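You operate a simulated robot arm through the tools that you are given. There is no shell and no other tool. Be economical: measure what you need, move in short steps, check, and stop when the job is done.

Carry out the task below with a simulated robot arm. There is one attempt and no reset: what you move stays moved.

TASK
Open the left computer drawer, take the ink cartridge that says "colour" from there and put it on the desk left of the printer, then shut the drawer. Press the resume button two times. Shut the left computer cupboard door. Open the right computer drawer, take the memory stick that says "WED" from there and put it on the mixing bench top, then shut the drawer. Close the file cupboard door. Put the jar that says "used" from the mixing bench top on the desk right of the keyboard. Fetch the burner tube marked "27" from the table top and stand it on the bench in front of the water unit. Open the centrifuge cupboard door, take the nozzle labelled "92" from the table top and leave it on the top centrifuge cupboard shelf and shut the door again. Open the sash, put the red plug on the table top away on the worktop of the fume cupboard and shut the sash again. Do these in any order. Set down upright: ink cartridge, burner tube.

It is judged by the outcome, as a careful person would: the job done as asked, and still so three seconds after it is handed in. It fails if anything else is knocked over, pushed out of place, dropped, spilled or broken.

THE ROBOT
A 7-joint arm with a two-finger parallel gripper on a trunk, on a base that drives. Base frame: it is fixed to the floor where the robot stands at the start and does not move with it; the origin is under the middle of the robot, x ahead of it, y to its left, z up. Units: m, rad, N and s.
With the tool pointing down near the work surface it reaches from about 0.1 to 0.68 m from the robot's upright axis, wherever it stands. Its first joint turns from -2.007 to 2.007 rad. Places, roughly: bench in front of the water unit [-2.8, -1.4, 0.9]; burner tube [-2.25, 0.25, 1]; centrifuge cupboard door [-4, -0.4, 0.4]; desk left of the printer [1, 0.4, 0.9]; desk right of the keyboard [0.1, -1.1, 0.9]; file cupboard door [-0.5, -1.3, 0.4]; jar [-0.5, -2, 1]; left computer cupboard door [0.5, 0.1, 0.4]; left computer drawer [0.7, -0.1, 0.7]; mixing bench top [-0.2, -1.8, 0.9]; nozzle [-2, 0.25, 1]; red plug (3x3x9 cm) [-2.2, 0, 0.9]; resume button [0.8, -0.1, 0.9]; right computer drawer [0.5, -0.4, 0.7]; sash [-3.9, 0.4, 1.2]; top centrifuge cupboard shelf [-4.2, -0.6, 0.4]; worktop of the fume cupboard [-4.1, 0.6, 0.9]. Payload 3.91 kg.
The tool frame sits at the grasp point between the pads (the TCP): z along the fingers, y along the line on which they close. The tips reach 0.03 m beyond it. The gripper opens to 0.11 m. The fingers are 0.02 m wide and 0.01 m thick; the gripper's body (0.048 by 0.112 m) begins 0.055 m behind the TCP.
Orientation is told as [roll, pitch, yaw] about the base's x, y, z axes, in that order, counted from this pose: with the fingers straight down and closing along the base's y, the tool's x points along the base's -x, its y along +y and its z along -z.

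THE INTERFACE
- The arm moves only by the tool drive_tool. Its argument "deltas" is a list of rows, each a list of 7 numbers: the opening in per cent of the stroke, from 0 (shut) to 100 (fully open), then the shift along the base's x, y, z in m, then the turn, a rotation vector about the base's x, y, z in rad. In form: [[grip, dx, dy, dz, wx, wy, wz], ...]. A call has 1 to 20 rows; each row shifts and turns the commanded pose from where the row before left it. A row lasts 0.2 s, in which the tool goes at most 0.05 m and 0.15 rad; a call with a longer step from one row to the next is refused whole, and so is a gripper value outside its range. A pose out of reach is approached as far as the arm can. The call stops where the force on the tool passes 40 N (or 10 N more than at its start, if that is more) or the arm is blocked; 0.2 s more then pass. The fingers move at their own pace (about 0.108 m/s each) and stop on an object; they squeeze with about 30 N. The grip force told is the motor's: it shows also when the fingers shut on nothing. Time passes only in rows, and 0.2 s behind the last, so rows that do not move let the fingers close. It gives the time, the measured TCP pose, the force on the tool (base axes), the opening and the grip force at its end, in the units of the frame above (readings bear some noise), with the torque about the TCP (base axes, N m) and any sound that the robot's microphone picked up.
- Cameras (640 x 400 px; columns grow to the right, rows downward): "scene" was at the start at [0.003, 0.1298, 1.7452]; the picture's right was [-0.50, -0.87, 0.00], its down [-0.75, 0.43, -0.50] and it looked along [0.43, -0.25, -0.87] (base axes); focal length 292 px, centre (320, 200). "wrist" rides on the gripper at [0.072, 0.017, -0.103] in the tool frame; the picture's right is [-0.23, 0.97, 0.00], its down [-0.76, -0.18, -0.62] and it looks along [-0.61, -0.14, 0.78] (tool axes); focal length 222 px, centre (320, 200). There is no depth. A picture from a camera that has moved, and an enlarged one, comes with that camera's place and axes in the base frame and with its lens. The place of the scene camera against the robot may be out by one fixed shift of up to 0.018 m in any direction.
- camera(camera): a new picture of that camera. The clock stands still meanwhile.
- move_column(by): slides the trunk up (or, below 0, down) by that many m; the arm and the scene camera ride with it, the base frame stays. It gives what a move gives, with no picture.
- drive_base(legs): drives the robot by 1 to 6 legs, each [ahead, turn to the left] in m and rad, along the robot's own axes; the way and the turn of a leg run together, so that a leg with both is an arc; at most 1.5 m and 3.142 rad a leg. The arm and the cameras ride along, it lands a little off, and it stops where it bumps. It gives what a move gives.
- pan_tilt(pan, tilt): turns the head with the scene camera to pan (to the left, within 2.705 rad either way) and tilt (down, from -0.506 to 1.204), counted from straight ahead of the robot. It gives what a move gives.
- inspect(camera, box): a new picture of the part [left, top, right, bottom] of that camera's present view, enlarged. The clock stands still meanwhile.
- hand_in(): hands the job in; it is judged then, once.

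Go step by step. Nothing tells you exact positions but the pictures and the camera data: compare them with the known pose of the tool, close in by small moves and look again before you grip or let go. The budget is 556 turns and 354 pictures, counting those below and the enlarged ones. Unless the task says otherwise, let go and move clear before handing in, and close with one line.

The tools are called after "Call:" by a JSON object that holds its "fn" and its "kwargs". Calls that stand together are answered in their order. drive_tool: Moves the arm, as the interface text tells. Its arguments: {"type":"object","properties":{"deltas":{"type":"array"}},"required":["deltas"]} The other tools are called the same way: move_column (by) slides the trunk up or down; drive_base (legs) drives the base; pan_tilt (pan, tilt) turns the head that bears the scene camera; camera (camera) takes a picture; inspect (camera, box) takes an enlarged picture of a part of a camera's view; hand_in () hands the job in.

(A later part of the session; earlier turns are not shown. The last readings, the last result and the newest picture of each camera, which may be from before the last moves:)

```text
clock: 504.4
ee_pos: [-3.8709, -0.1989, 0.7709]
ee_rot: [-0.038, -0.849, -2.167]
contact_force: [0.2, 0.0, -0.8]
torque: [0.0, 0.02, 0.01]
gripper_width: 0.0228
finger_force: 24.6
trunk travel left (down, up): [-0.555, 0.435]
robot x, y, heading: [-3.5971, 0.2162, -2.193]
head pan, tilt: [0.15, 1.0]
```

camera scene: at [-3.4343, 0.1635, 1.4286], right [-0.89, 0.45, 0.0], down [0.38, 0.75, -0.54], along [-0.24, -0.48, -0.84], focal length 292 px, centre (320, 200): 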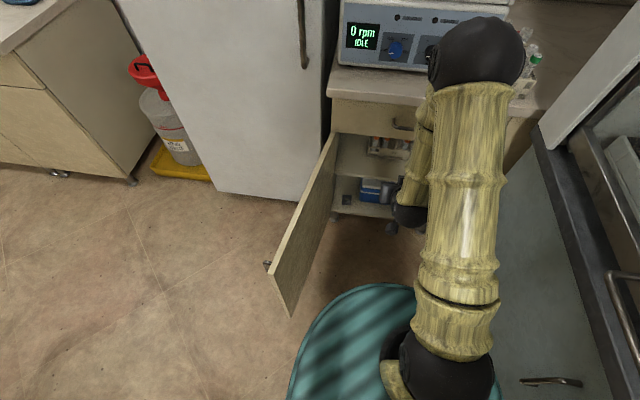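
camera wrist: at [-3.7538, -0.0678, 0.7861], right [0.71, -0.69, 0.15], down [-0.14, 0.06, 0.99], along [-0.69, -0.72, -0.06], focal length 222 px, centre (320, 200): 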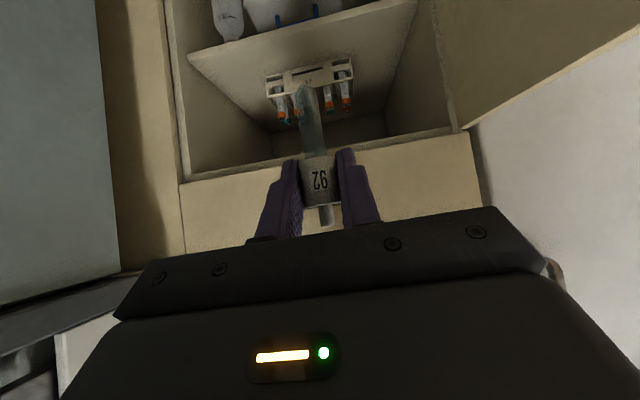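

Call:
{"fn": "drive_tool", "kwargs": {"deltas": [[0, -0.0366, 0.0261, 0, 0, 0, 0], [0, -0.0366, 0.0261, 0, 0, 0, 0], [0, -0.0366, 0.0261, 0, 0, 0, 0], [0, -0.0366, 0.0261, 0, 0, 0, 0]]}}

Call:
{"fn": "move_column", "kwargs": {"by": -0.275}}

Call:
{"fn": "camera", "kwargs": {"camera": "wrist"}}

Call:
{"fn": "camera", "kwargs": {"camera": "scene"}}

```text
clock: 505.4
ee_pos: [-4.0159, -0.0967, 0.77]
ee_rot: [-0.036, -0.849, -2.168]
contact_force: [0.1, -0.4, 0.0]
torque: [-0.02, -0.01, 0.01]
gripper_width: 0.023
finger_force: 24.9
trunk travel left (down, up): [-0.555, 0.435]
robot x, y, heading: [-3.5964, 0.2159, -2.193]
head pan, tilt: [0.15, 1.0]
```

```text
clock: 508.2
ee_pos: [-4.0171, -0.0968, 0.4951]
ee_rot: [-0.037, -0.852, -2.167]
contact_force: [-0.3, -0.3, -0.8]
torque: [-0.03, 0.0, 0.03]
gripper_width: 0.0228
finger_force: 25.3
trunk travel left (down, up): [-0.28, 0.71]
robot x, y, heading: [-3.5934, 0.2146, -2.189]
head pan, tilt: [0.15, 1.0]
```

```text
153 pictures are left
camera wrist: at [-3.9291, -0.0057, 0.5094], right [0.7, -0.69, 0.15], down [-0.14, 0.06, 0.99], along [-0.69, -0.72, -0.06], focal length 222 px, centre (320, 200)
```

wrist: 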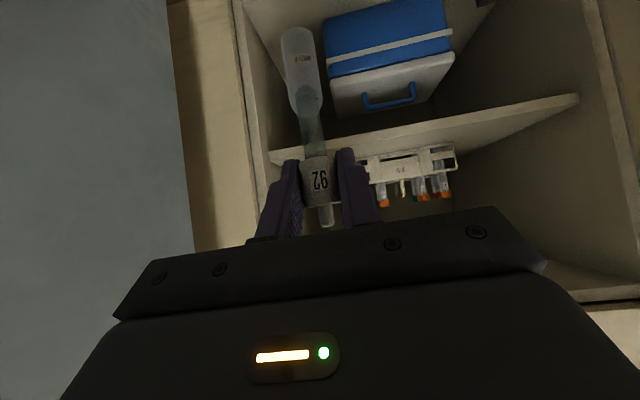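

```text
152 pictures are left
camera scene: at [-3.4633, 0.1228, 1.1537], right [-0.89, 0.45, 0.0], down [0.38, 0.75, -0.54], along [-0.24, -0.48, -0.84], focal length 292 px, centre (320, 200)
```

scene: 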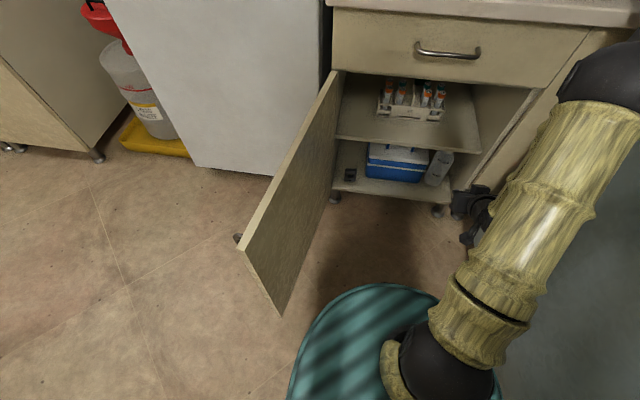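

Call:
{"fn": "drive_tool", "kwargs": {"deltas": [[0, -0.0218, -0.0305, 0, 0, 0, 0], [0, -0.0218, -0.0305, 0, 0, 0, 0], [0, -0.0218, -0.0305, 0, 0, 0, 0], [0, -0.0218, -0.0305, 0, 0, 0, 0], [0, -0.0218, -0.0305, 0, 0, 0, 0], [0, -0.0218, -0.0305, 0, 0, 0, 0]]}}

Call:
{"fn": "camera", "kwargs": {"camera": "wrist"}}

Call:
{"fn": "camera", "kwargs": {"camera": "scene"}}

```text
clock: 509.6
ee_pos: [-4.1481, -0.2807, 0.4952]
ee_rot: [-0.036, -0.852, -2.168]
contact_force: [-0.6, -0.2, -0.4]
torque: [0.03, -0.02, 0.04]
gripper_width: 0.023
finger_force: 24.9
trunk travel left (down, up): [-0.28, 0.71]
robot x, y, heading: [-3.5961, 0.215, -2.192]
head pan, tilt: [0.15, 1.0]
```

```text
151 pictures are left
camera wrist: at [-4.061, -0.1894, 0.5086], right [0.7, -0.69, 0.15], down [-0.14, 0.06, 0.99], along [-0.69, -0.72, -0.06], focal length 222 px, centre (320, 200)
```

wrist: 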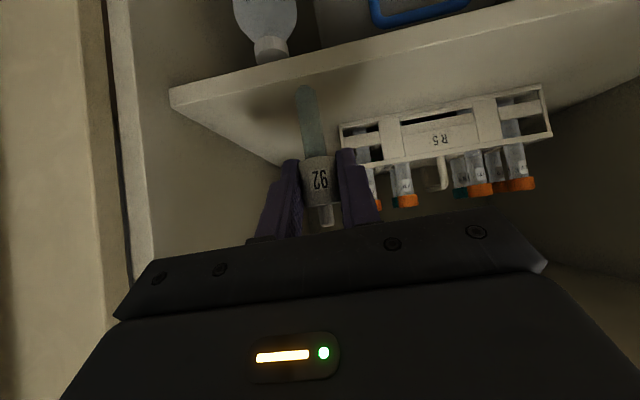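

```text
150 pictures are left
camera scene: at [-3.4632, 0.1229, 1.1536], right [-0.89, 0.45, 0.0], down [0.38, 0.75, -0.54], along [-0.24, -0.48, -0.84], focal length 292 px, centre (320, 200)
```

scene: 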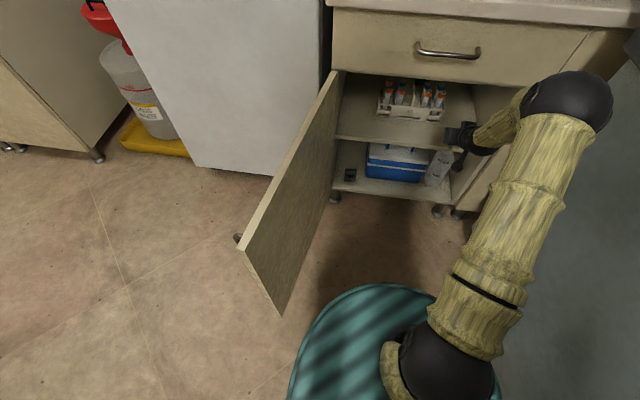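

Call:
{"fn": "drive_tool", "kwargs": {"deltas": [[0, -0.0301, -0.0194, 0, 0, 0, 0], [0, -0.0301, -0.0194, 0, 0, 0, 0], [0, 0, 0, -0.012, 0, 0, 0], [0, 0, 0, -0.006, 0, 0, 0]]}}

Call:
{"fn": "camera", "kwargs": {"camera": "wrist"}}

```text
clock: 510.6
ee_pos: [-4.2076, -0.3173, 0.4781]
ee_rot: [-0.037, -0.852, -2.167]
contact_force: [0.0, 0.6, 0.3]
torque: [-0.03, 0.01, 0.0]
gripper_width: 0.023
finger_force: 24.6
trunk travel left (down, up): [-0.28, 0.71]
robot x, y, heading: [-3.5932, 0.216, -2.192]
head pan, tilt: [0.15, 1.0]
```

```text
149 pictures are left
camera wrist: at [-4.1204, -0.2276, 0.492], right [0.7, -0.69, 0.15], down [-0.14, 0.06, 0.99], along [-0.69, -0.72, -0.06], focal length 222 px, centre (320, 200)
```

wrist: 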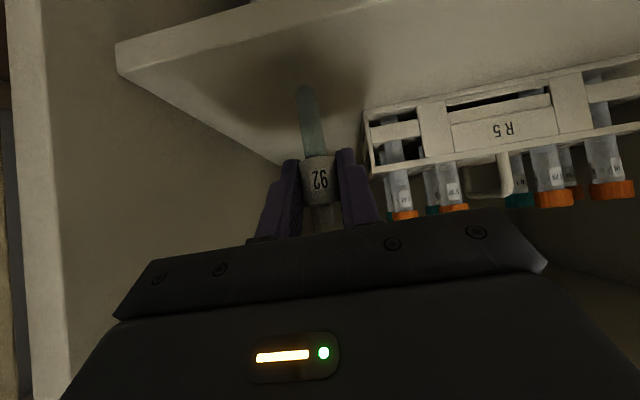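

Call:
{"fn": "drive_tool", "kwargs": {"deltas": [[0, 0, 0, -0.004, 0, 0, 0], [0, 0, 0, -0.004, 0, 0, 0], [0, 0, 0, -0.004, 0, 0, 0]]}}

```text
clock: 511.4
ee_pos: [-4.2078, -0.3177, 0.4653]
ee_rot: [-0.035, -0.851, -2.168]
contact_force: [0.1, 0.8, 0.4]
torque: [-0.03, 0.0, 0.02]
gripper_width: 0.0229
finger_force: 25.4
trunk travel left (down, up): [-0.28, 0.71]
robot x, y, heading: [-3.5946, 0.2145, -2.19]
head pan, tilt: [0.15, 1.0]
```

Call:
{"fn": "drive_tool", "kwargs": {"deltas": [[0, 0, 0, -0.003, 0, 0, 0], [0, 0, 0, -0.003, 0, 0, 0], [0, 0, 0, -0.003, 0, 0, 0]]}}

Call:
{"fn": "inspect", "kwargs": {"camera": "wrist", "box": [230, 50, 430, 210]}}

```text
clock: 512.2
ee_pos: [-4.2086, -0.3195, 0.4622]
ee_rot: [-0.041, -0.863, -2.166]
contact_force: [-2.0, -0.5, 24.6]
torque: [-0.16, 0.28, 0.02]
gripper_width: 0.0235
finger_force: 24.8
trunk travel left (down, up): [-0.28, 0.71]
robot x, y, heading: [-3.5956, 0.215, -2.187]
head pan, tilt: [0.15, 1.0]
```

```text
2.50 times, centred on (330, 130) of wrist
camera zoom: at [-4.1215, -0.2282, 0.4752], right [0.71, -0.69, 0.15], down [-0.14, 0.07, 0.99], along [-0.7, -0.72, -0.04], focal length 555 px, centre (295, 375)
```

zoom: 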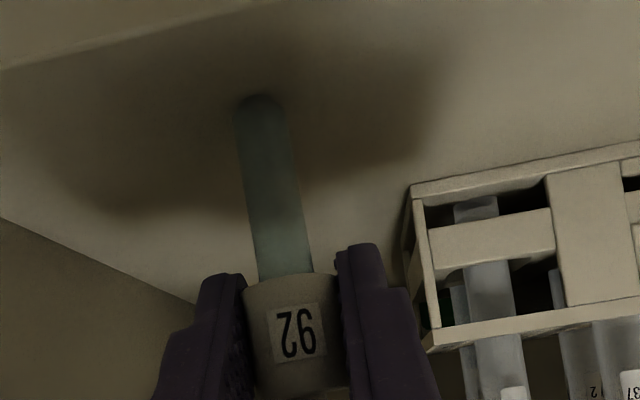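

The stem touches the shelf. I ease off, open slowly and check.

Call:
{"fn": "drive_tool", "kwargs": {"deltas": [[0, 0, 0, 0.006, 0, 0, 0], [0, 0, 0, 0, 0, 0, 0], [26, 0, 0, 0, 0, 0, 0], [34, 0, 0, 0, 0, 0, 0], [42, 0, 0, 0, 0, 0, 0]]}}

Call:
{"fn": "camera", "kwargs": {"camera": "wrist"}}

```text
clock: 513.4
ee_pos: [-4.2077, -0.3188, 0.4611]
ee_rot: [-0.035, -0.85, -2.17]
contact_force: [-0.5, 0.5, 0.5]
torque: [0.02, 0.02, -0.03]
gripper_width: 0.0463
finger_force: 0.0
trunk travel left (down, up): [-0.28, 0.71]
robot x, y, heading: [-3.5994, 0.2131, -2.188]
head pan, tilt: [0.15, 1.0]
```

```text
147 pictures are left
camera wrist: at [-4.1203, -0.2275, 0.4757], right [0.7, -0.69, 0.15], down [-0.14, 0.06, 0.99], along [-0.69, -0.72, -0.06], focal length 222 px, centre (320, 200)
```

wrist: 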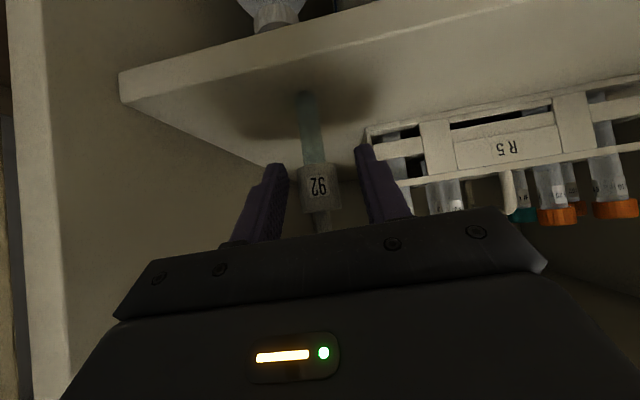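

The nozzle stands freely. I withdraw straight back.

Call:
{"fn": "drive_tool", "kwargs": {"deltas": [[45, 0.0109, 0.01525, 0, 0, 0, 0], [45, 0.0218, 0.0305, 0, 0, 0, 0], [45, 0.0218, 0.0305, 0, 0, 0, 0], [45, 0.0218, 0.0305, 0, 0, 0, 0], [45, 0.0218, 0.0305, 0, 0, 0, 0], [45, 0.0218, 0.0305, 0, 0, 0, 0], [45, 0.0218, 0.0305, 0, 0, 0, 0], [45, 0.0218, 0.0305, 0, 0, 0, 0], [45, 0.0218, 0.0305, 0, 0, 0, 0]]}}

Call:
{"fn": "camera", "kwargs": {"camera": "wrist"}}

Call:
{"fn": "camera", "kwargs": {"camera": "scene"}}

```text
clock: 515.4
ee_pos: [-4.0223, -0.0595, 0.462]
ee_rot: [-0.04, -0.852, -2.169]
contact_force: [0.0, 0.4, -0.1]
torque: [-0.01, -0.04, -0.03]
gripper_width: 0.0495
finger_force: 0.1
trunk travel left (down, up): [-0.28, 0.71]
robot x, y, heading: [-3.5958, 0.2157, -2.188]
head pan, tilt: [0.15, 1.0]
```

```text
146 pictures are left
camera wrist: at [-3.9359, 0.0312, 0.4763], right [0.71, -0.69, 0.15], down [-0.14, 0.06, 0.99], along [-0.69, -0.72, -0.06], focal length 222 px, centre (320, 200)
```

wrist: 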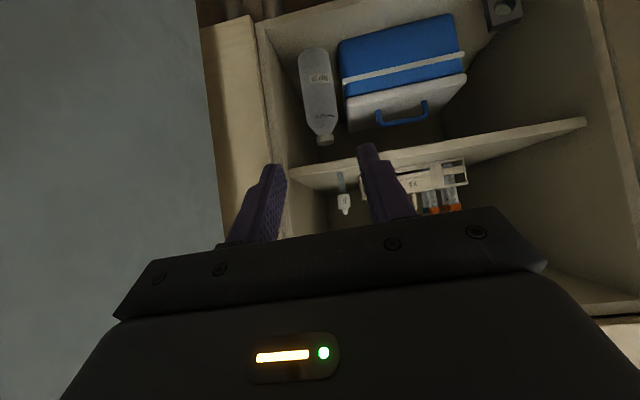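

```text
145 pictures are left
camera scene: at [-3.4634, 0.1226, 1.1536], right [-0.89, 0.45, 0.0], down [0.38, 0.75, -0.54], along [-0.24, -0.48, -0.84], focal length 292 px, centre (320, 200)
```

scene: 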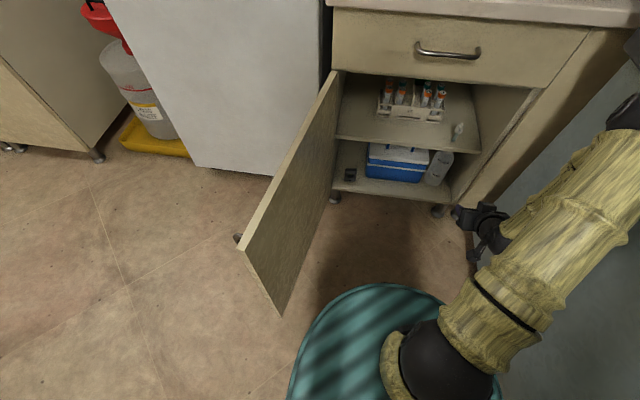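

The nozzle stands on the top shelf. Now to shut the door: I raise, back out, and take the hand over the door to its outer face.

Call:
{"fn": "move_column", "kwargs": {"by": 0.4}}

Call:
{"fn": "drive_base", "kwargs": {"legs": [[-0.25, 0]]}}

Call:
{"fn": "drive_tool", "kwargs": {"deltas": [[0, 0.04, -0.02, 0.01, 0.1, -0.068, 0], [0, 0.04, -0.02, 0.01, 0.1, -0.068, 0], [0, 0.04, -0.02, 0.01, 0.1, -0.068, 0], [0, 0.042, -0.022, 0, 0, 0, 0], [0, 0.042, -0.022, 0, 0, 0, 0], [0, 0.042, -0.022, 0, 0, 0, 0], [0, 0.042, -0.022, 0, 0, 0, 0], [0, 0.042, -0.022, 0, 0, 0, 0], [0, 0.042, -0.022, 0, 0, 0, 0]]}}

Call:
{"fn": "camera", "kwargs": {"camera": "scene"}}

Call:
{"fn": "camera", "kwargs": {"camera": "wrist"}}

```text
clock: 519.3
ee_pos: [-4.0234, -0.0606, 0.8628]
ee_rot: [-0.037, -0.851, -2.166]
contact_force: [0.2, 1.0, -0.6]
torque: [-0.02, 0.01, 0.03]
gripper_width: 0.0495
finger_force: 0.1
trunk travel left (down, up): [-0.68, 0.31]
robot x, y, heading: [-3.5984, 0.2168, -2.187]
head pan, tilt: [0.15, 1.0]
```

```text
clock: 521.1
ee_pos: [-3.8777, 0.1407, 0.8625]
ee_rot: [-0.037, -0.853, -2.167]
contact_force: [0.2, 0.3, 0.6]
torque: [0.02, -0.04, -0.02]
gripper_width: 0.0495
finger_force: 0.1
trunk travel left (down, up): [-0.68, 0.31]
robot x, y, heading: [-3.4526, 0.4181, -2.187]
head pan, tilt: [0.15, 1.0]
```

```text
clock: 523.1
ee_pos: [-3.5057, -0.0516, 0.8915]
ee_rot: [-0.037, -0.49, -2.167]
contact_force: [0.9, -0.8, 0.5]
torque: [-0.01, -0.01, 0.0]
gripper_width: 0.0
finger_force: 30.4
trunk travel left (down, up): [-0.68, 0.31]
robot x, y, heading: [-3.4523, 0.4163, -2.19]
head pan, tilt: [0.15, 1.0]
```

```text
144 pictures are left
camera scene: at [-3.3176, 0.3252, 1.5535], right [-0.89, 0.45, 0.0], down [0.38, 0.75, -0.54], along [-0.24, -0.48, -0.84], focal length 292 px, centre (320, 200)
```

scene: 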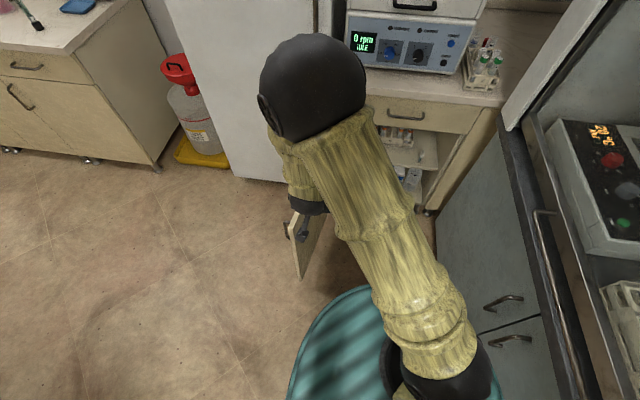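

```text
143 pictures are left
camera wrist: at [-3.4257, 0.0295, 0.9494], right [0.68, -0.73, 0.07], down [-0.34, -0.22, 0.91], along [-0.65, -0.65, -0.4], focal length 222 px, centre (320, 200)
```

wrist: 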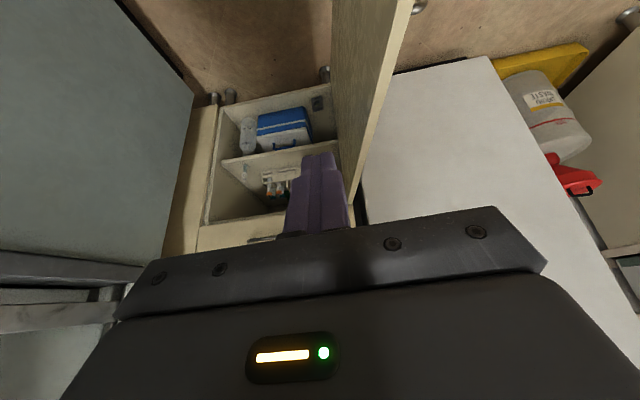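

Call:
{"fn": "drive_tool", "kwargs": {"deltas": [[0, 0.0106, -0.042, 0, 0, 0, 0], [0, 0.0106, -0.042, 0, 0, 0, 0], [0, 0.0106, -0.042, 0, 0, 0, 0], [0, 0.0106, -0.042, 0, 0, 0, 0], [0, 0.0106, -0.042, 0, 0, 0, 0], [0, 0, 0, -0.04, 0, 0, 0], [0, 0, 0, -0.04, 0, 0, 0]]}}

Call:
{"fn": "camera", "kwargs": {"camera": "wrist"}}

```text
clock: 524.7
ee_pos: [-3.4522, -0.2617, 0.8094]
ee_rot: [-0.037, -0.488, -2.167]
contact_force: [0.0, -0.4, 0.2]
torque: [0.0, -0.02, -0.02]
gripper_width: 0.0001
finger_force: 30.3
trunk travel left (down, up): [-0.68, 0.31]
robot x, y, heading: [-3.4502, 0.4175, -2.188]
head pan, tilt: [0.15, 1.0]
```

```text
142 pictures are left
camera wrist: at [-3.3726, -0.1811, 0.8675], right [0.68, -0.73, 0.08], down [-0.34, -0.23, 0.91], along [-0.65, -0.65, -0.4], focal length 222 px, centre (320, 200)
```

wrist: 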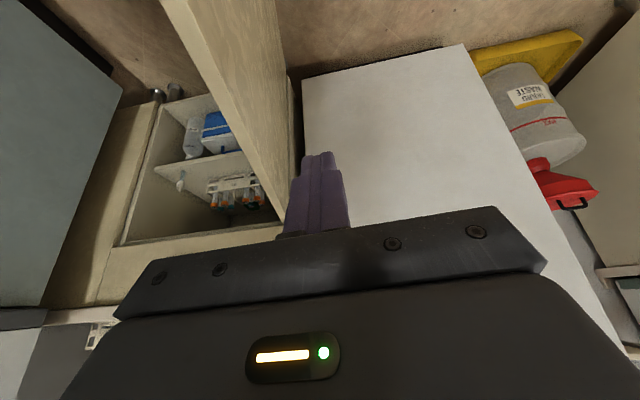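

The finger is on the door's outer side. I lower and sweep it closed.

Call:
{"fn": "drive_tool", "kwargs": {"deltas": [[0, 0, 0, -0.04, 0, 0, 0], [0, 0, 0, -0.04, 0, 0, 0], [0, 0, 0, -0.035, 0, 0, 0], [0, 0, 0, -0.03, 0, 0, 0], [0, -0.025, 0.0353, 0, 0, 0, 0], [0, -0.0285, 0.0326, 0, 0, 0, 0], [0, -0.0315, 0.0296, 0, 0, 0, 0], [0, -0.0343, 0.0263, 0, 0, 0, 0], [0, -0.0368, 0.0228, 0, 0, 0, 0]]}}

Call:
{"fn": "camera", "kwargs": {"camera": "scene"}}

```text
clock: 526.7
ee_pos: [-3.6101, -0.1134, 0.6691]
ee_rot: [-0.035, -0.487, -2.166]
contact_force: [0.5, 0.8, 0.1]
torque: [-0.01, 0.03, 0.01]
gripper_width: 0.0
finger_force: 29.8
trunk travel left (down, up): [-0.68, 0.31]
robot x, y, heading: [-3.4522, 0.4182, -2.185]
head pan, tilt: [0.15, 1.0]
```

```text
141 pictures are left
camera scene: at [-3.3197, 0.3254, 1.5537], right [-0.89, 0.45, 0.0], down [0.38, 0.75, -0.54], along [-0.24, -0.48, -0.84], focal length 292 px, centre (320, 200)
```

scene: 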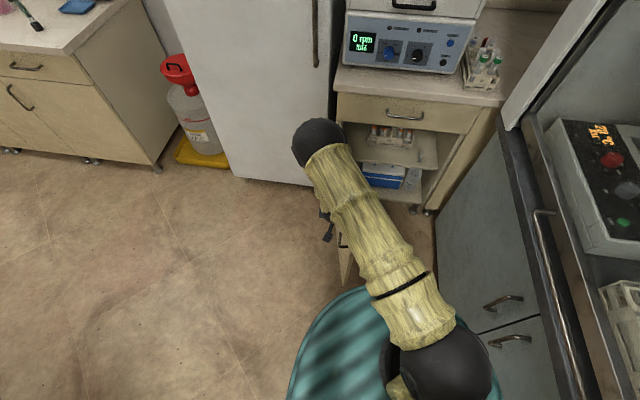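

Call:
{"fn": "drive_tool", "kwargs": {"deltas": [[0, -0.0389, 0.019, 0, 0, 0, 0], [0, -0.0406, 0.0149, 0, 0, 0, 0], [0, -0.0419, 0.0109, 0, 0, 0, 0], [0, -0.0427, 0.0066, 0, 0, 0, 0], [0, -0.0432, 0.0023, 0, 0, 0, 0]]}}

Call:
{"fn": "camera", "kwargs": {"camera": "scene"}}

```text
clock: 527.9
ee_pos: [-3.8184, -0.058, 0.6661]
ee_rot: [-0.035, -0.49, -2.168]
contact_force: [-1.0, -0.1, -0.2]
torque: [-0.01, -0.01, 0.0]
gripper_width: 0.0001
finger_force: 30.0
trunk travel left (down, up): [-0.68, 0.31]
robot x, y, heading: [-3.453, 0.4161, -2.19]
head pan, tilt: [0.15, 1.0]
```

```text
140 pictures are left
camera scene: at [-3.3196, 0.3255, 1.5537], right [-0.89, 0.45, 0.0], down [0.38, 0.75, -0.54], along [-0.24, -0.48, -0.84], focal length 292 px, centre (320, 200)
```

scene: 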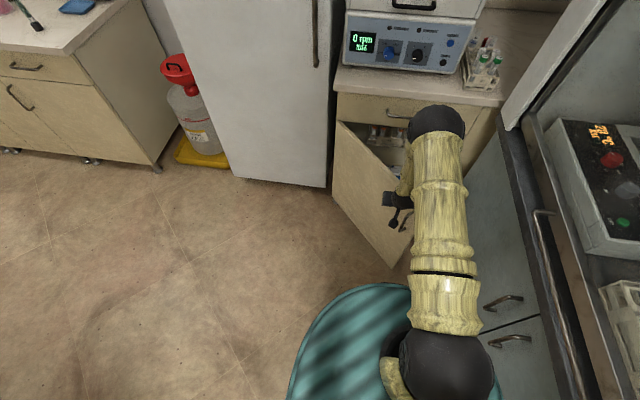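

Call:
{"fn": "drive_tool", "kwargs": {"deltas": [[0, -0.0432, -0.002, 0, 0, 0, 0], [0, -0.0428, -0.0063, 0, 0, 0, 0], [0, -0.0419, -0.0105, 0, 0, 0, 0]]}}

Call:
{"fn": "drive_tool", "kwargs": {"deltas": [[0, 0.0218, 0.0305, 0.0, 0, 0, 0], [0, 0.0218, 0.0305, 0.02, 0, 0, 0], [0, 0.0218, 0.0305, 0.03, -0.1, 0.068, 0], [0, 0.0218, 0.0305, 0.0, -0.1, 0.068, 0], [0, 0.0218, 0.0305, 0.0, -0.1, 0.068, 0], [0, 0.0218, 0.0305, 0, -0.05, 0.034, 0]]}}

Call:
{"fn": "drive_base", "kwargs": {"legs": [[0.2, 0]]}}

Call:
{"fn": "camera", "kwargs": {"camera": "wrist"}}

Call:
{"fn": "camera", "kwargs": {"camera": "scene"}}

```text
clock: 528.7
ee_pos: [-3.9476, -0.0793, 0.6662]
ee_rot: [-0.038, -0.488, -2.165]
contact_force: [0.0, 0.5, -1.1]
torque: [0.01, 0.05, 0.02]
gripper_width: 0.0001
finger_force: 29.5
trunk travel left (down, up): [-0.68, 0.31]
robot x, y, heading: [-3.4534, 0.415, -2.187]
head pan, tilt: [0.15, 1.0]
```

```text
clock: 530.1
ee_pos: [-3.8118, 0.1057, 0.7176]
ee_rot: [-0.037, -0.913, -2.166]
contact_force: [-0.4, -0.1, 0.3]
torque: [0.01, 0.0, 0.02]
gripper_width: 0.0
finger_force: 29.8
trunk travel left (down, up): [-0.68, 0.31]
robot x, y, heading: [-3.4548, 0.4119, -2.191]
head pan, tilt: [0.15, 1.0]
```

```text
clock: 531.7
ee_pos: [-3.9272, -0.058, 0.7173]
ee_rot: [-0.037, -0.911, -2.162]
contact_force: [-0.6, -0.5, -0.4]
torque: [-0.03, 0.0, 0.0]
gripper_width: 0.0
finger_force: 30.5
trunk travel left (down, up): [-0.68, 0.31]
robot x, y, heading: [-3.5674, 0.2545, -2.181]
head pan, tilt: [0.15, 1.0]
```

```text
139 pictures are left
camera wrist: at [-3.8409, 0.0337, 0.7236], right [0.71, -0.68, 0.16], down [-0.11, 0.11, 0.99], along [-0.69, -0.72, 0.0], focal length 222 px, centre (320, 200)
```

wrist: 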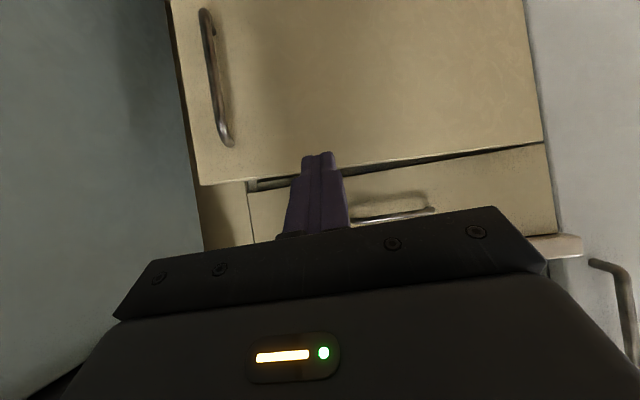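

```text
138 pictures are left
camera scene: at [-3.4347, 0.1622, 1.5536], right [-0.89, 0.45, 0.0], down [0.38, 0.75, -0.54], along [-0.24, -0.48, -0.84], focal length 292 px, centre (320, 200)
```

scene: 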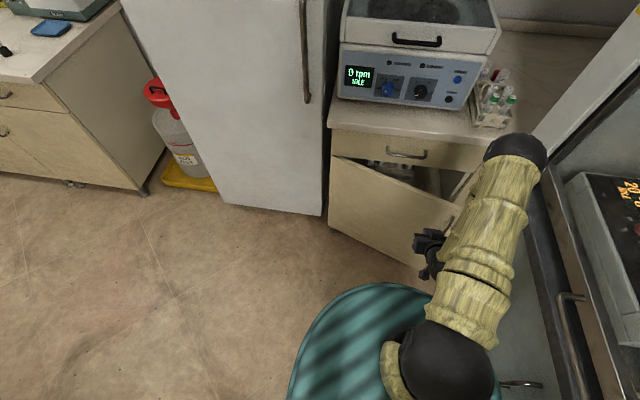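

Call:
{"fn": "drive_tool", "kwargs": {"deltas": [[0, 0.0197, -0.0141, -0.04, 0, 0, 0], [0, 0.0197, -0.0141, -0.04, 0, 0, 0], [0, 0.0197, -0.0141, -0.04, 0, 0, 0], [0, -0.0174, -0.0244, 0, 0, 0, 0], [0, -0.0174, -0.0244, 0, 0, 0, 0], [0, -0.0174, -0.0244, 0, 0, 0, 0], [0, -0.0174, -0.0244, 0, 0, 0, 0], [0, -0.0174, -0.0244, 0, 0, 0, 0], [0, -0.0174, -0.0244, 0, 0, 0, 0], [0, -0.0174, -0.0244, 0, 0, 0, 0], [0, -0.0174, -0.0244, 0, 0, 0, 0], [0, -0.0174, -0.0244, 0, 0, 0, 0], [0, -0.0087, -0.0122, 0, 0, 0, 0]]}}

Call:
{"fn": "camera", "kwargs": {"camera": "wrist"}}

Call:
{"fn": "camera", "kwargs": {"camera": "scene"}}

```text
clock: 534.5
ee_pos: [-4.026, -0.3219, 0.5927]
ee_rot: [-0.037, -0.894, -2.164]
contact_force: [10.9, 14.4, 9.9]
torque: [0.1, -0.06, -0.04]
gripper_width: 0.0001
finger_force: 30.6
trunk travel left (down, up): [-0.68, 0.31]
robot x, y, heading: [-3.563, 0.2532, -2.186]
head pan, tilt: [0.15, 1.0]
stopped in row 13: the force on the tool passed its limit (the readings are from after the stop); the commanded pose is now the measured one
```

```text
137 pictures are left
camera wrist: at [-3.9395, -0.2297, 0.6016], right [0.71, -0.69, 0.16], down [-0.12, 0.1, 0.99], along [-0.69, -0.72, -0.01], focal length 222 px, centre (320, 200)
```

wrist: 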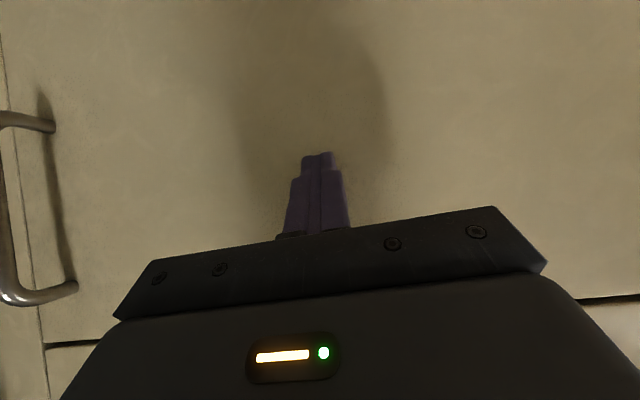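

```text
136 pictures are left
camera scene: at [-3.4311, 0.1667, 1.554], right [-0.89, 0.45, 0.0], down [0.38, 0.75, -0.54], along [-0.24, -0.48, -0.84], focal length 292 px, centre (320, 200)
```

scene: 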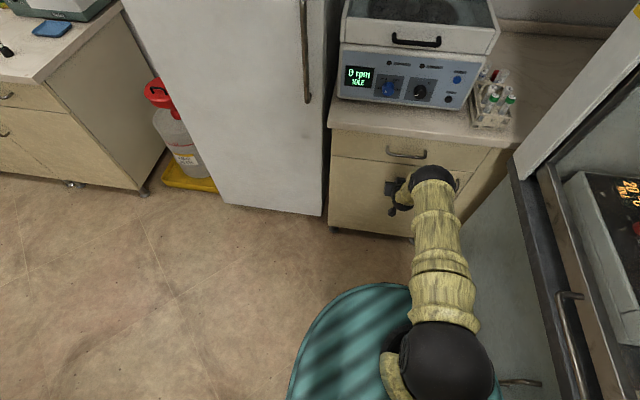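

The centrifuge cupboard door is shut. I retract and manoeuvre to face the fume cupboard sash.

Call:
{"fn": "drive_tool", "kwargs": {"deltas": [[0, 0.0218, 0.0305, 0, 0, 0, 0], [0, 0.0218, 0.0305, 0, 0, 0, 0], [0, 0.0218, 0.0305, 0, 0, 0, 0], [0, 0.0218, 0.0305, 0.02, 0, 0, 0], [0, 0.0218, 0.0305, 0.03, 0, 0, 0], [0, 0.0218, 0.0305, 0.03, 0, 0, 0], [0, 0.015, 0.02, 0.04, 0, 0, 0]]}}

Call:
{"fn": "move_column", "kwargs": {"by": 0.3}}

Call:
{"fn": "drive_base", "kwargs": {"legs": [[-0.45, -0.7], [0, 1.47], [0.45, 0], [0, -2.34]]}}

Call:
{"fn": "pan_tilt", "kwargs": {"pan": 0.0, "tilt": 0.7}}

Call:
{"fn": "camera", "kwargs": {"camera": "scene"}}

Call:
{"fn": "camera", "kwargs": {"camera": "wrist"}}

```text
clock: 536.1
ee_pos: [-3.8831, -0.1192, 0.7099]
ee_rot: [-0.036, -0.894, -2.167]
contact_force: [0.1, 0.6, 0.1]
torque: [0.03, 0.01, -0.01]
gripper_width: 0.0
finger_force: 29.7
trunk travel left (down, up): [-0.68, 0.31]
robot x, y, heading: [-3.5705, 0.2542, -2.186]
head pan, tilt: [0.15, 1.0]
```

```text
clock: 539.1
ee_pos: [-3.8832, -0.12, 1.0099]
ee_rot: [-0.036, -0.893, -2.164]
contact_force: [-0.8, -0.5, -0.5]
torque: [0.02, 0.0, -0.02]
gripper_width: 0.0
finger_force: 30.6
trunk travel left (down, up): [-0.98, 0.01]
robot x, y, heading: [-3.5643, 0.2558, -2.187]
head pan, tilt: [0.15, 1.0]
```

```text
clock: 553.2
ee_pos: [-3.5134, 0.3919, 1.0095]
ee_rot: [-0.036, -0.893, 2.468]
contact_force: [-0.2, -0.1, 0.4]
torque: [0.02, -0.03, 0.0]
gripper_width: 0.0
finger_force: 30.1
trunk travel left (down, up): [-0.98, 0.01]
robot x, y, heading: [-3.1692, 0.0393, 2.442]
head pan, tilt: [0.15, 1.0]
```

```text
clock: 554.0
ee_pos: [-3.5121, 0.3901, 1.0092]
ee_rot: [-0.037, -0.894, 2.468]
contact_force: [0.2, -0.1, -0.1]
torque: [0.02, 0.01, 0.0]
gripper_width: 0.0
finger_force: 30.3
trunk travel left (down, up): [-0.98, 0.01]
robot x, y, heading: [-3.1679, 0.0453, 2.444]
head pan, tilt: [0.0, 0.7]
```

```text
135 pictures are left
camera scene: at [-3.2801, -0.0489, 1.8769], right [0.64, 0.77, 0.0], down [0.5, -0.41, -0.76], along [-0.59, 0.49, -0.64], focal length 292 px, centre (320, 200)
```

scene: 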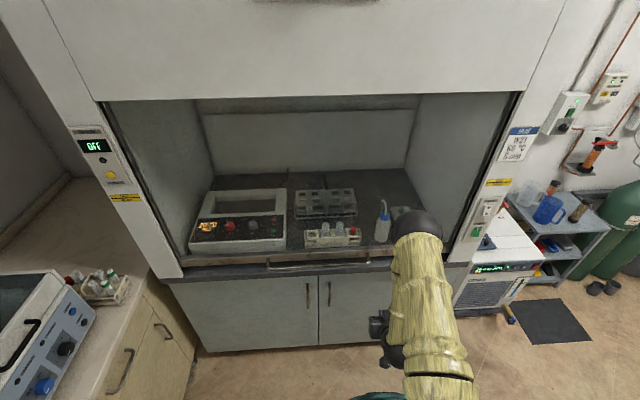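

```text
134 pictures are left
camera wrist: at [-3.429, 0.2961, 1.0183], right [-0.74, -0.65, 0.16], down [0.11, 0.11, 0.99], along [-0.66, 0.75, -0.01], focal length 222 px, centre (320, 200)
```

wrist: 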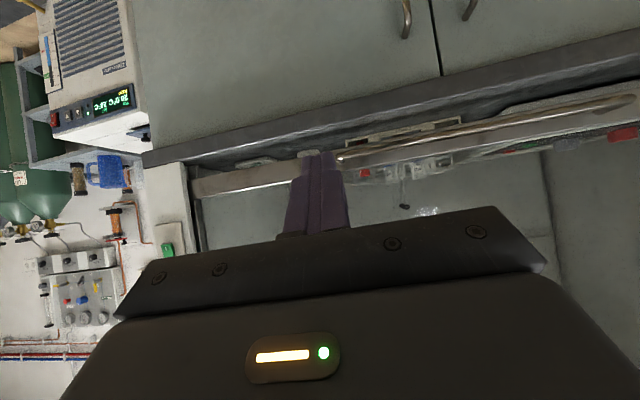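

Clear view of the sash and its handle bar. I zoom on the worktop to find a free spot.

Call:
{"fn": "inspect", "kwargs": {"camera": "scene", "box": [170, 150, 480, 290]}}

Call:
{"fn": "inspect", "kwargs": {"camera": "wrist", "box": [180, 80, 640, 240]}}

```text
2.06 times, centred on (325, 220) of scene
camera zoom: at [-3.2801, -0.0489, 1.8769], right [0.64, 0.77, 0.0], down [0.5, -0.41, -0.76], along [-0.59, 0.49, -0.64], focal length 603 px, centre (310, 159)
```

zoom: 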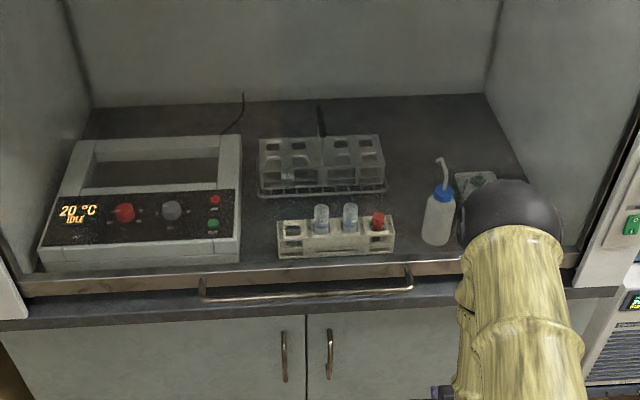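

```text
1.39 times, centred on (410, 160) of wrist
camera zoom: at [-3.429, 0.2961, 1.0183], right [-0.74, -0.65, 0.16], down [0.11, 0.11, 0.99], along [-0.66, 0.75, -0.01], focal length 309 px, centre (195, 256)
```

zoom: 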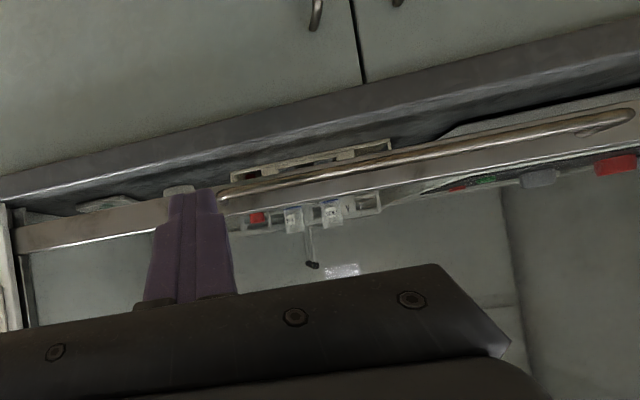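

The bar is at about n -3.35, z 0.95, l from -2.10 to -1.71. I move a bit closer and rotate the gripper so the fingers close vertically around the bar.

Call:
{"fn": "drive_base", "kwargs": {"legs": [[0.06, 0.08]]}}

Call:
{"fn": "drive_tool", "kwargs": {"deltas": [[40, 0, 0, 0, 0.087, -0.0695, 0.0894], [40, 0, 0, 0, 0.087, -0.0695, 0.0894], [40, 0, 0, 0, 0.087, -0.0695, 0.0894], [40, 0, 0, 0, 0.087, -0.0695, 0.0894], [40, 0, 0, 0, 0.087, -0.0695, 0.0894], [40, 0, 0, 0, 0.087, -0.0695, 0.0894], [40, 0, 0, 0, 0.087, -0.0695, 0.0894], [40, 0, 0, 0, 0.087, -0.0695, 0.0894], [40, 0, 0, 0, 0.087, -0.0695, 0.0894], [40, 0, 0, 0, 0.087, -0.0695, 0.0894], [40, 0, 0, 0, 0.087, -0.0695, 0.0894]]}}

Call:
{"fn": "camera", "kwargs": {"camera": "scene"}}

```text
clock: 555.0
ee_pos: [-3.5883, 0.4006, 1.009]
ee_rot: [-0.037, -0.894, 2.544]
contact_force: [0.3, -0.5, -0.4]
torque: [-0.02, 0.02, 0.01]
gripper_width: 0.0
finger_force: 29.7
trunk travel left (down, up): [-0.98, 0.01]
robot x, y, heading: [-3.213, 0.0825, 2.521]
head pan, tilt: [0.0, 0.7]
```

```text
clock: 557.4
ee_pos: [-3.5883, 0.3997, 1.0101]
ee_rot: [-0.869, 0.038, -2.213]
contact_force: [-0.6, -1.0, -0.5]
torque: [0.01, -0.01, -0.01]
gripper_width: 0.0441
finger_force: 0.0
trunk travel left (down, up): [-0.98, 0.01]
robot x, y, heading: [-3.2185, 0.0783, 2.525]
head pan, tilt: [0.0, 0.7]
```

```text
131 pictures are left
camera scene: at [-3.3196, -0.0213, 1.8769], right [0.58, 0.82, 0.0], down [0.53, -0.37, -0.76], along [-0.62, 0.44, -0.64], focal length 292 px, centre (320, 200)
```

scene: 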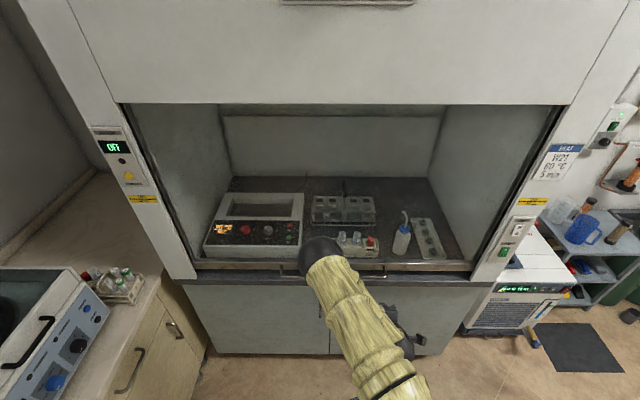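

Call:
{"fn": "drive_tool", "kwargs": {"deltas": [[40, 0, 0, -0.012, 0.0837, 0.1121, 0], [40, 0, 0, -0.012, 0.0837, 0.1121, 0], [40, 0, 0, -0.012, 0.0837, 0.1121, 0], [40, 0, 0, -0.012, 0.0837, 0.1121, 0], [40, 0, 0, -0.012, 0.0837, 0.1121, 0]]}}

Call:
{"fn": "camera", "kwargs": {"camera": "wrist"}}

```text
clock: 558.6
ee_pos: [-3.5902, 0.3994, 0.951]
ee_rot: [-1.576, 0.025, -2.237]
contact_force: [-0.1, 0.5, -0.6]
torque: [-0.05, -0.02, 0.02]
gripper_width: 0.0441
finger_force: 0.1
trunk travel left (down, up): [-0.98, 0.01]
robot x, y, heading: [-3.2149, 0.0789, 2.523]
head pan, tilt: [0.0, 0.7]
```

```text
130 pictures are left
camera wrist: at [-3.464, 0.3931, 0.9375], right [-0.13, -0.16, -0.98], down [0.02, -0.99, 0.16], along [-0.99, 0.0, 0.13], focal length 222 px, centre (320, 200)
```

wrist: 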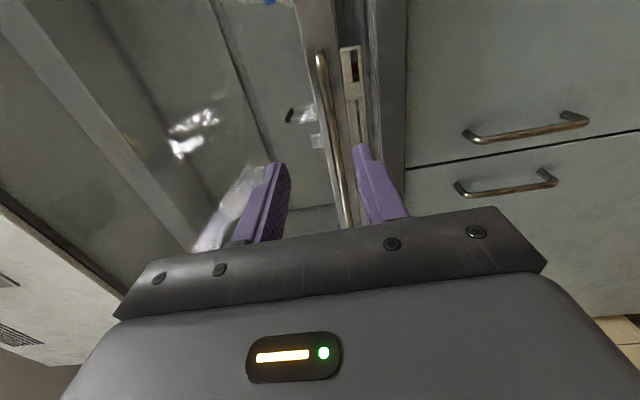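

Call:
{"fn": "drive_tool", "kwargs": {"deltas": [[40, -0.0301, 0.0215, -0.001, 0, 0, 0], [40, -0.0301, 0.0215, -0.001, 0, 0, 0], [40, -0.0301, 0.0215, -0.001, 0, 0, 0], [40, -0.0301, 0.0215, 0, 0, 0, 0]]}}

Call:
{"fn": "camera", "kwargs": {"camera": "wrist"}}

```text
clock: 559.6
ee_pos: [-3.7072, 0.4876, 0.9465]
ee_rot: [-1.566, 0.028, -2.238]
contact_force: [0.3, 0.4, -1.3]
torque: [0.04, -0.01, 0.01]
gripper_width: 0.0442
finger_force: 0.1
trunk travel left (down, up): [-0.98, 0.01]
robot x, y, heading: [-3.2146, 0.0822, 2.524]
head pan, tilt: [0.0, 0.7]
```

```text
129 pictures are left
camera wrist: at [-3.5807, 0.4802, 0.9325], right [-0.12, -0.16, -0.98], down [0.02, -0.99, 0.16], along [-0.99, 0.0, 0.12], focal length 222 px, centre (320, 200)
```

wrist: 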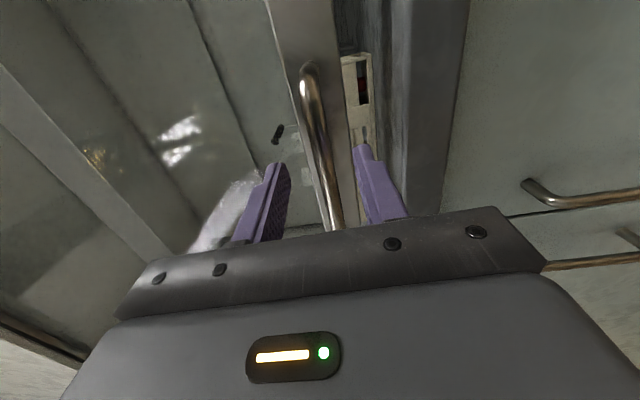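

Call:
{"fn": "drive_tool", "kwargs": {"deltas": [[40, -0.0285, 0.0203, 0, 0, 0, 0], [0, 0, 0, 0, 0, 0, 0], [0, 0, 0, 0, 0, 0, 0], [0, 0, 0, 0, 0, 0, 0]]}}

Call:
{"fn": "camera", "kwargs": {"camera": "wrist"}}

```text
clock: 560.6
ee_pos: [-3.7367, 0.5084, 0.9447]
ee_rot: [-1.568, 0.027, -2.237]
contact_force: [-4.3, 6.7, -4.1]
torque: [-0.86, 0.59, 0.26]
gripper_width: 0.0139
finger_force: 44.9
trunk travel left (down, up): [-0.98, 0.01]
robot x, y, heading: [-3.2169, 0.0778, 2.523]
head pan, tilt: [0.0, 0.7]
```

```text
128 pictures are left
camera wrist: at [-3.6106, 0.5012, 0.9306], right [-0.12, -0.16, -0.98], down [0.02, -0.99, 0.16], along [-0.99, 0.0, 0.12], focal length 222 px, centre (320, 200)
```

wrist: 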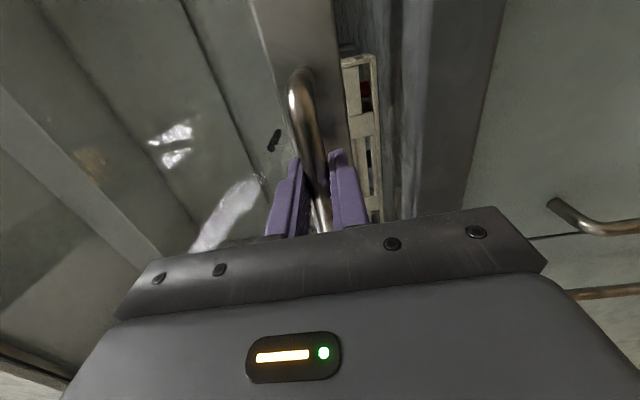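

Gripped. I lift the sash.

Call:
{"fn": "drive_tool", "kwargs": {"deltas": [[0, 0, 0, 0.02, 0, 0, 0], [0, 0, 0, 0.03, 0, 0, 0], [0, 0, 0, 0.03, 0, 0, 0], [0, 0, 0, 0.03, 0, 0, 0]]}}

Call:
{"fn": "camera", "kwargs": {"camera": "scene"}}

```text
clock: 561.6
ee_pos: [-3.7368, 0.5086, 1.0582]
ee_rot: [-1.571, 0.023, -2.24]
contact_force: [-2.8, 13.8, 4.4]
torque: [-0.74, 0.55, -0.97]
gripper_width: 0.0141
finger_force: 44.9
trunk travel left (down, up): [-0.98, 0.01]
robot x, y, heading: [-3.2138, 0.078, 2.525]
head pan, tilt: [0.0, 0.7]
```

```text
127 pictures are left
camera scene: at [-3.32, -0.0173, 1.8773], right [0.58, 0.81, 0.0], down [0.53, -0.37, -0.76], along [-0.62, 0.44, -0.65], focal length 292 px, centre (320, 200)
```

scene: 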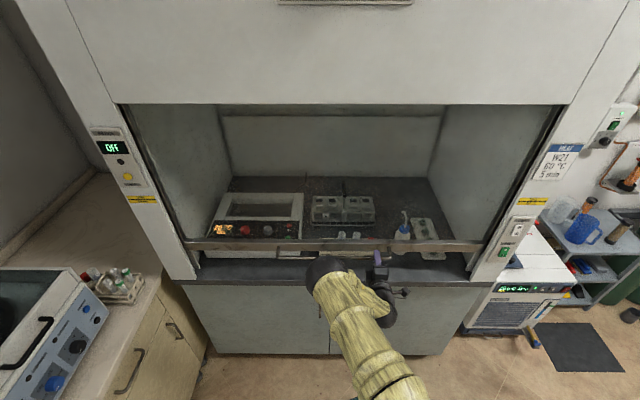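

The sash is rising. I continue up.

Call:
{"fn": "drive_tool", "kwargs": {"deltas": [[0, 0, 0, 0.035, 0, 0, 0], [0, 0, 0, 0.035, 0, 0, 0], [0, 0, 0, 0.035, 0, 0, 0], [0, 0, 0, 0.035, 0, 0, 0], [0, 0, 0, 0.035, 0, 0, 0], [0, 0, 0, 0.035, 0, 0, 0], [0, 0, 0, 0.035, 0, 0, 0]]}}

Call:
{"fn": "camera", "kwargs": {"camera": "scene"}}

```text
clock: 563.2
ee_pos: [-3.7357, 0.5065, 1.3011]
ee_rot: [-1.572, 0.026, -2.237]
contact_force: [-2.2, 14.1, 5.5]
torque: [-0.73, 0.75, -0.01]
gripper_width: 0.0137
finger_force: 45.3
trunk travel left (down, up): [-0.98, 0.01]
robot x, y, heading: [-3.2175, 0.0808, 2.527]
head pan, tilt: [0.0, 0.7]
```

```text
126 pictures are left
camera scene: at [-3.3199, -0.0169, 1.8774], right [0.58, 0.81, 0.0], down [0.53, -0.38, -0.76], along [-0.62, 0.44, -0.65], focal length 292 px, centre (320, 200)
```

scene: 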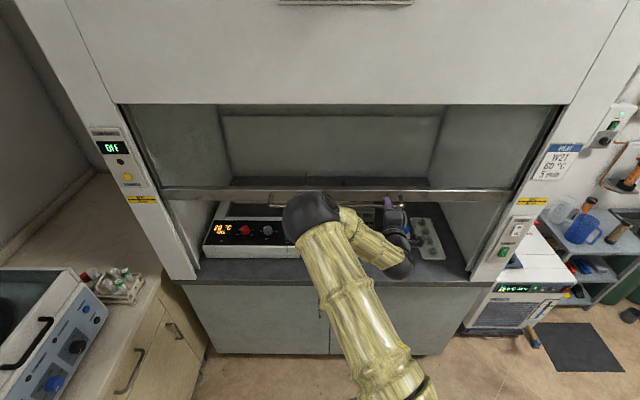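

Call:
{"fn": "drive_tool", "kwargs": {"deltas": [[0, 0, 0, 0.035, 0, 0, 0], [0, 0, 0, 0.035, 0, 0, 0], [0, 0, 0, 0.03, 0, 0, 0]]}}

Call:
{"fn": "drive_tool", "kwargs": {"deltas": [[30, 0, 0, 0, 0, 0, 0], [50, 0, 0, 0, 0, 0, 0], [50, 0, 0, 0, 0, 0, 0]]}}

Call:
{"fn": "camera", "kwargs": {"camera": "wrist"}}

Call:
{"fn": "camera", "kwargs": {"camera": "scene"}}

```text
clock: 564.0
ee_pos: [-3.7358, 0.5067, 1.4051]
ee_rot: [-1.571, 0.025, -2.24]
contact_force: [-0.3, 3.1, 4.8]
torque: [-0.8, 0.7, -0.5]
gripper_width: 0.0141
finger_force: 45.2
trunk travel left (down, up): [-0.98, 0.01]
robot x, y, heading: [-3.2169, 0.0768, 2.525]
head pan, tilt: [0.0, 0.7]
```

```text
clock: 564.8
ee_pos: [-3.7346, 0.507, 1.4015]
ee_rot: [-1.569, 0.028, -2.238]
contact_force: [0.2, -0.2, 0.0]
torque: [-0.03, 0.02, 0.02]
gripper_width: 0.055
finger_force: 0.1
trunk travel left (down, up): [-0.98, 0.01]
robot x, y, heading: [-3.2155, 0.0813, 2.523]
head pan, tilt: [0.0, 0.7]
```

```text
125 pictures are left
camera wrist: at [-3.6095, 0.4999, 1.388], right [-0.12, -0.16, -0.98], down [0.02, -0.99, 0.16], along [-0.99, 0.0, 0.12], focal length 222 px, centre (320, 200)
```

wrist: 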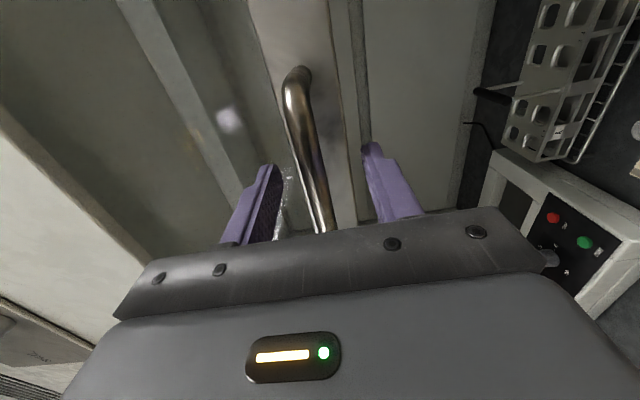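

```text
124 pictures are left
camera scene: at [-3.3195, -0.0206, 1.877], right [0.58, 0.81, 0.0], down [0.52, -0.37, -0.76], along [-0.62, 0.44, -0.64], focal length 292 px, centre (320, 200)
```

scene: 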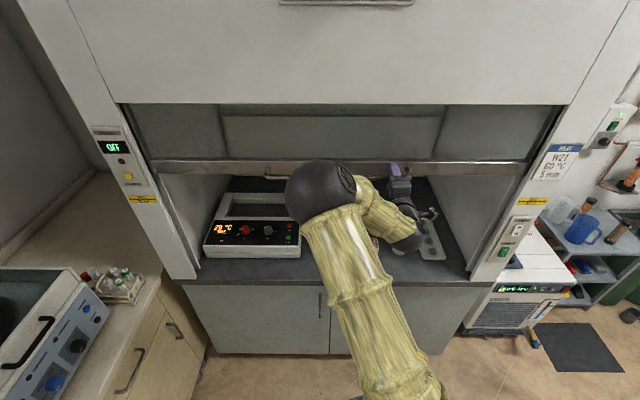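

The sash stays up. I withdraw the hand and restore the normal grip orientation.

Call:
{"fn": "drive_tool", "kwargs": {"deltas": [[50, 0.0305, -0.0218, 0, 0, 0, 0], [50, 0.0305, -0.0218, 0, 0, 0, 0], [50, 0.0305, -0.0218, 0, 0, 0, 0], [50, 0.0305, -0.0218, 0, 0, 0, 0], [50, 0.0305, -0.0218, 0, 0, 0, 0]]}}

Call:
{"fn": "drive_tool", "kwargs": {"deltas": [[50, 0, 0, -0.03, -0.0837, -0.1121, 0], [50, 0, 0, -0.03, -0.0837, -0.1121, 0], [50, 0, 0, -0.03, -0.0837, -0.1121, 0], [50, 0, 0, -0.03, -0.0837, -0.1121, 0], [50, 0, 0, -0.03, -0.0837, -0.1121, 0]]}}

Call:
{"fn": "drive_tool", "kwargs": {"deltas": [[50, 0, 0, 0, -0.0874, 0.0653, -0.0921], [50, 0, 0, 0, -0.0874, 0.0653, -0.0921], [50, 0, 0, 0, -0.0874, 0.0653, -0.0921], [50, 0, 0, 0, -0.0874, 0.0653, -0.0921], [50, 0, 0, 0, -0.0874, 0.0653, -0.0921], [50, 0, 0, 0, -0.0874, 0.0653, -0.0921], [50, 0, 0, 0, -0.0874, 0.0653, -0.0921], [50, 0, 0, 0, -0.0874, 0.0653, -0.0921], [50, 0, 0, 0, -0.0874, 0.0653, -0.0921], [50, 0, 0, 0, -0.0874, 0.0653, -0.0921], [50, 0, 0, 0, -0.0874, 0.0653, -0.0921]]}}

Call:
{"fn": "camera", "kwargs": {"camera": "scene"}}

Call:
{"fn": "camera", "kwargs": {"camera": "wrist"}}

```text
clock: 566.0
ee_pos: [-3.6275, 0.4392, 1.4015]
ee_rot: [-1.569, 0.026, -2.237]
contact_force: [-0.5, -0.7, -0.3]
torque: [-0.06, -0.01, 0.02]
gripper_width: 0.0552
finger_force: 0.1
out of reach, approached as far as the arm can: row 4, 5
trunk travel left (down, up): [-0.98, 0.01]
robot x, y, heading: [-3.2129, 0.0829, 2.52]
head pan, tilt: [0.0, 0.7]
```

```text
clock: 567.2
ee_pos: [-3.6275, 0.4389, 1.2517]
ee_rot: [-0.865, 0.036, -2.218]
contact_force: [0.1, 0.4, 0.3]
torque: [0.02, 0.0, 0.0]
gripper_width: 0.055
finger_force: 0.0
trunk travel left (down, up): [-0.98, 0.01]
robot x, y, heading: [-3.2147, 0.0799, 2.52]
head pan, tilt: [0.0, 0.7]
```

```text
clock: 569.6
ee_pos: [-3.6293, 0.4382, 1.2522]
ee_rot: [-0.026, -0.845, 2.537]
contact_force: [-0.6, -0.5, 0.3]
torque: [0.0, -0.03, 0.0]
gripper_width: 0.055
finger_force: 0.1
trunk travel left (down, up): [-0.98, 0.01]
robot x, y, heading: [-3.2119, 0.0807, 2.524]
head pan, tilt: [0.0, 0.7]
```

```text
123 pictures are left
camera scene: at [-3.3189, -0.0203, 1.877], right [0.58, 0.81, 0.0], down [0.52, -0.37, -0.76], along [-0.62, 0.44, -0.64], focal length 292 px, centre (320, 200)
```

scene: 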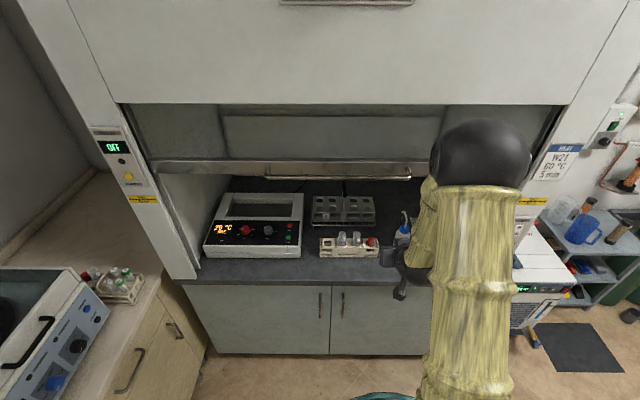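

```text
122 pictures are left
camera wrist: at [-3.5366, 0.3507, 1.2681], right [-0.69, -0.7, 0.15], down [0.06, 0.15, 0.99], along [-0.72, 0.69, -0.06], focal length 222 px, centre (320, 200)
```

wrist: 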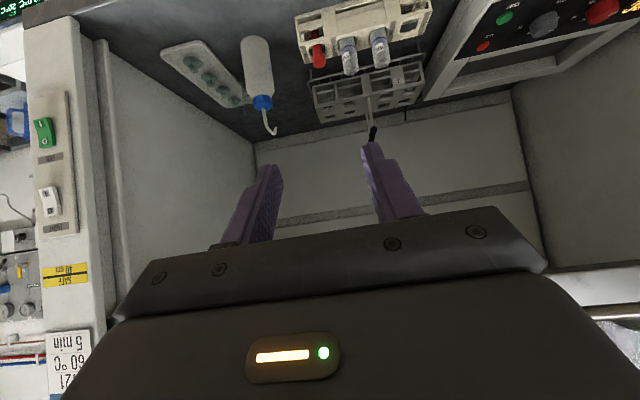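

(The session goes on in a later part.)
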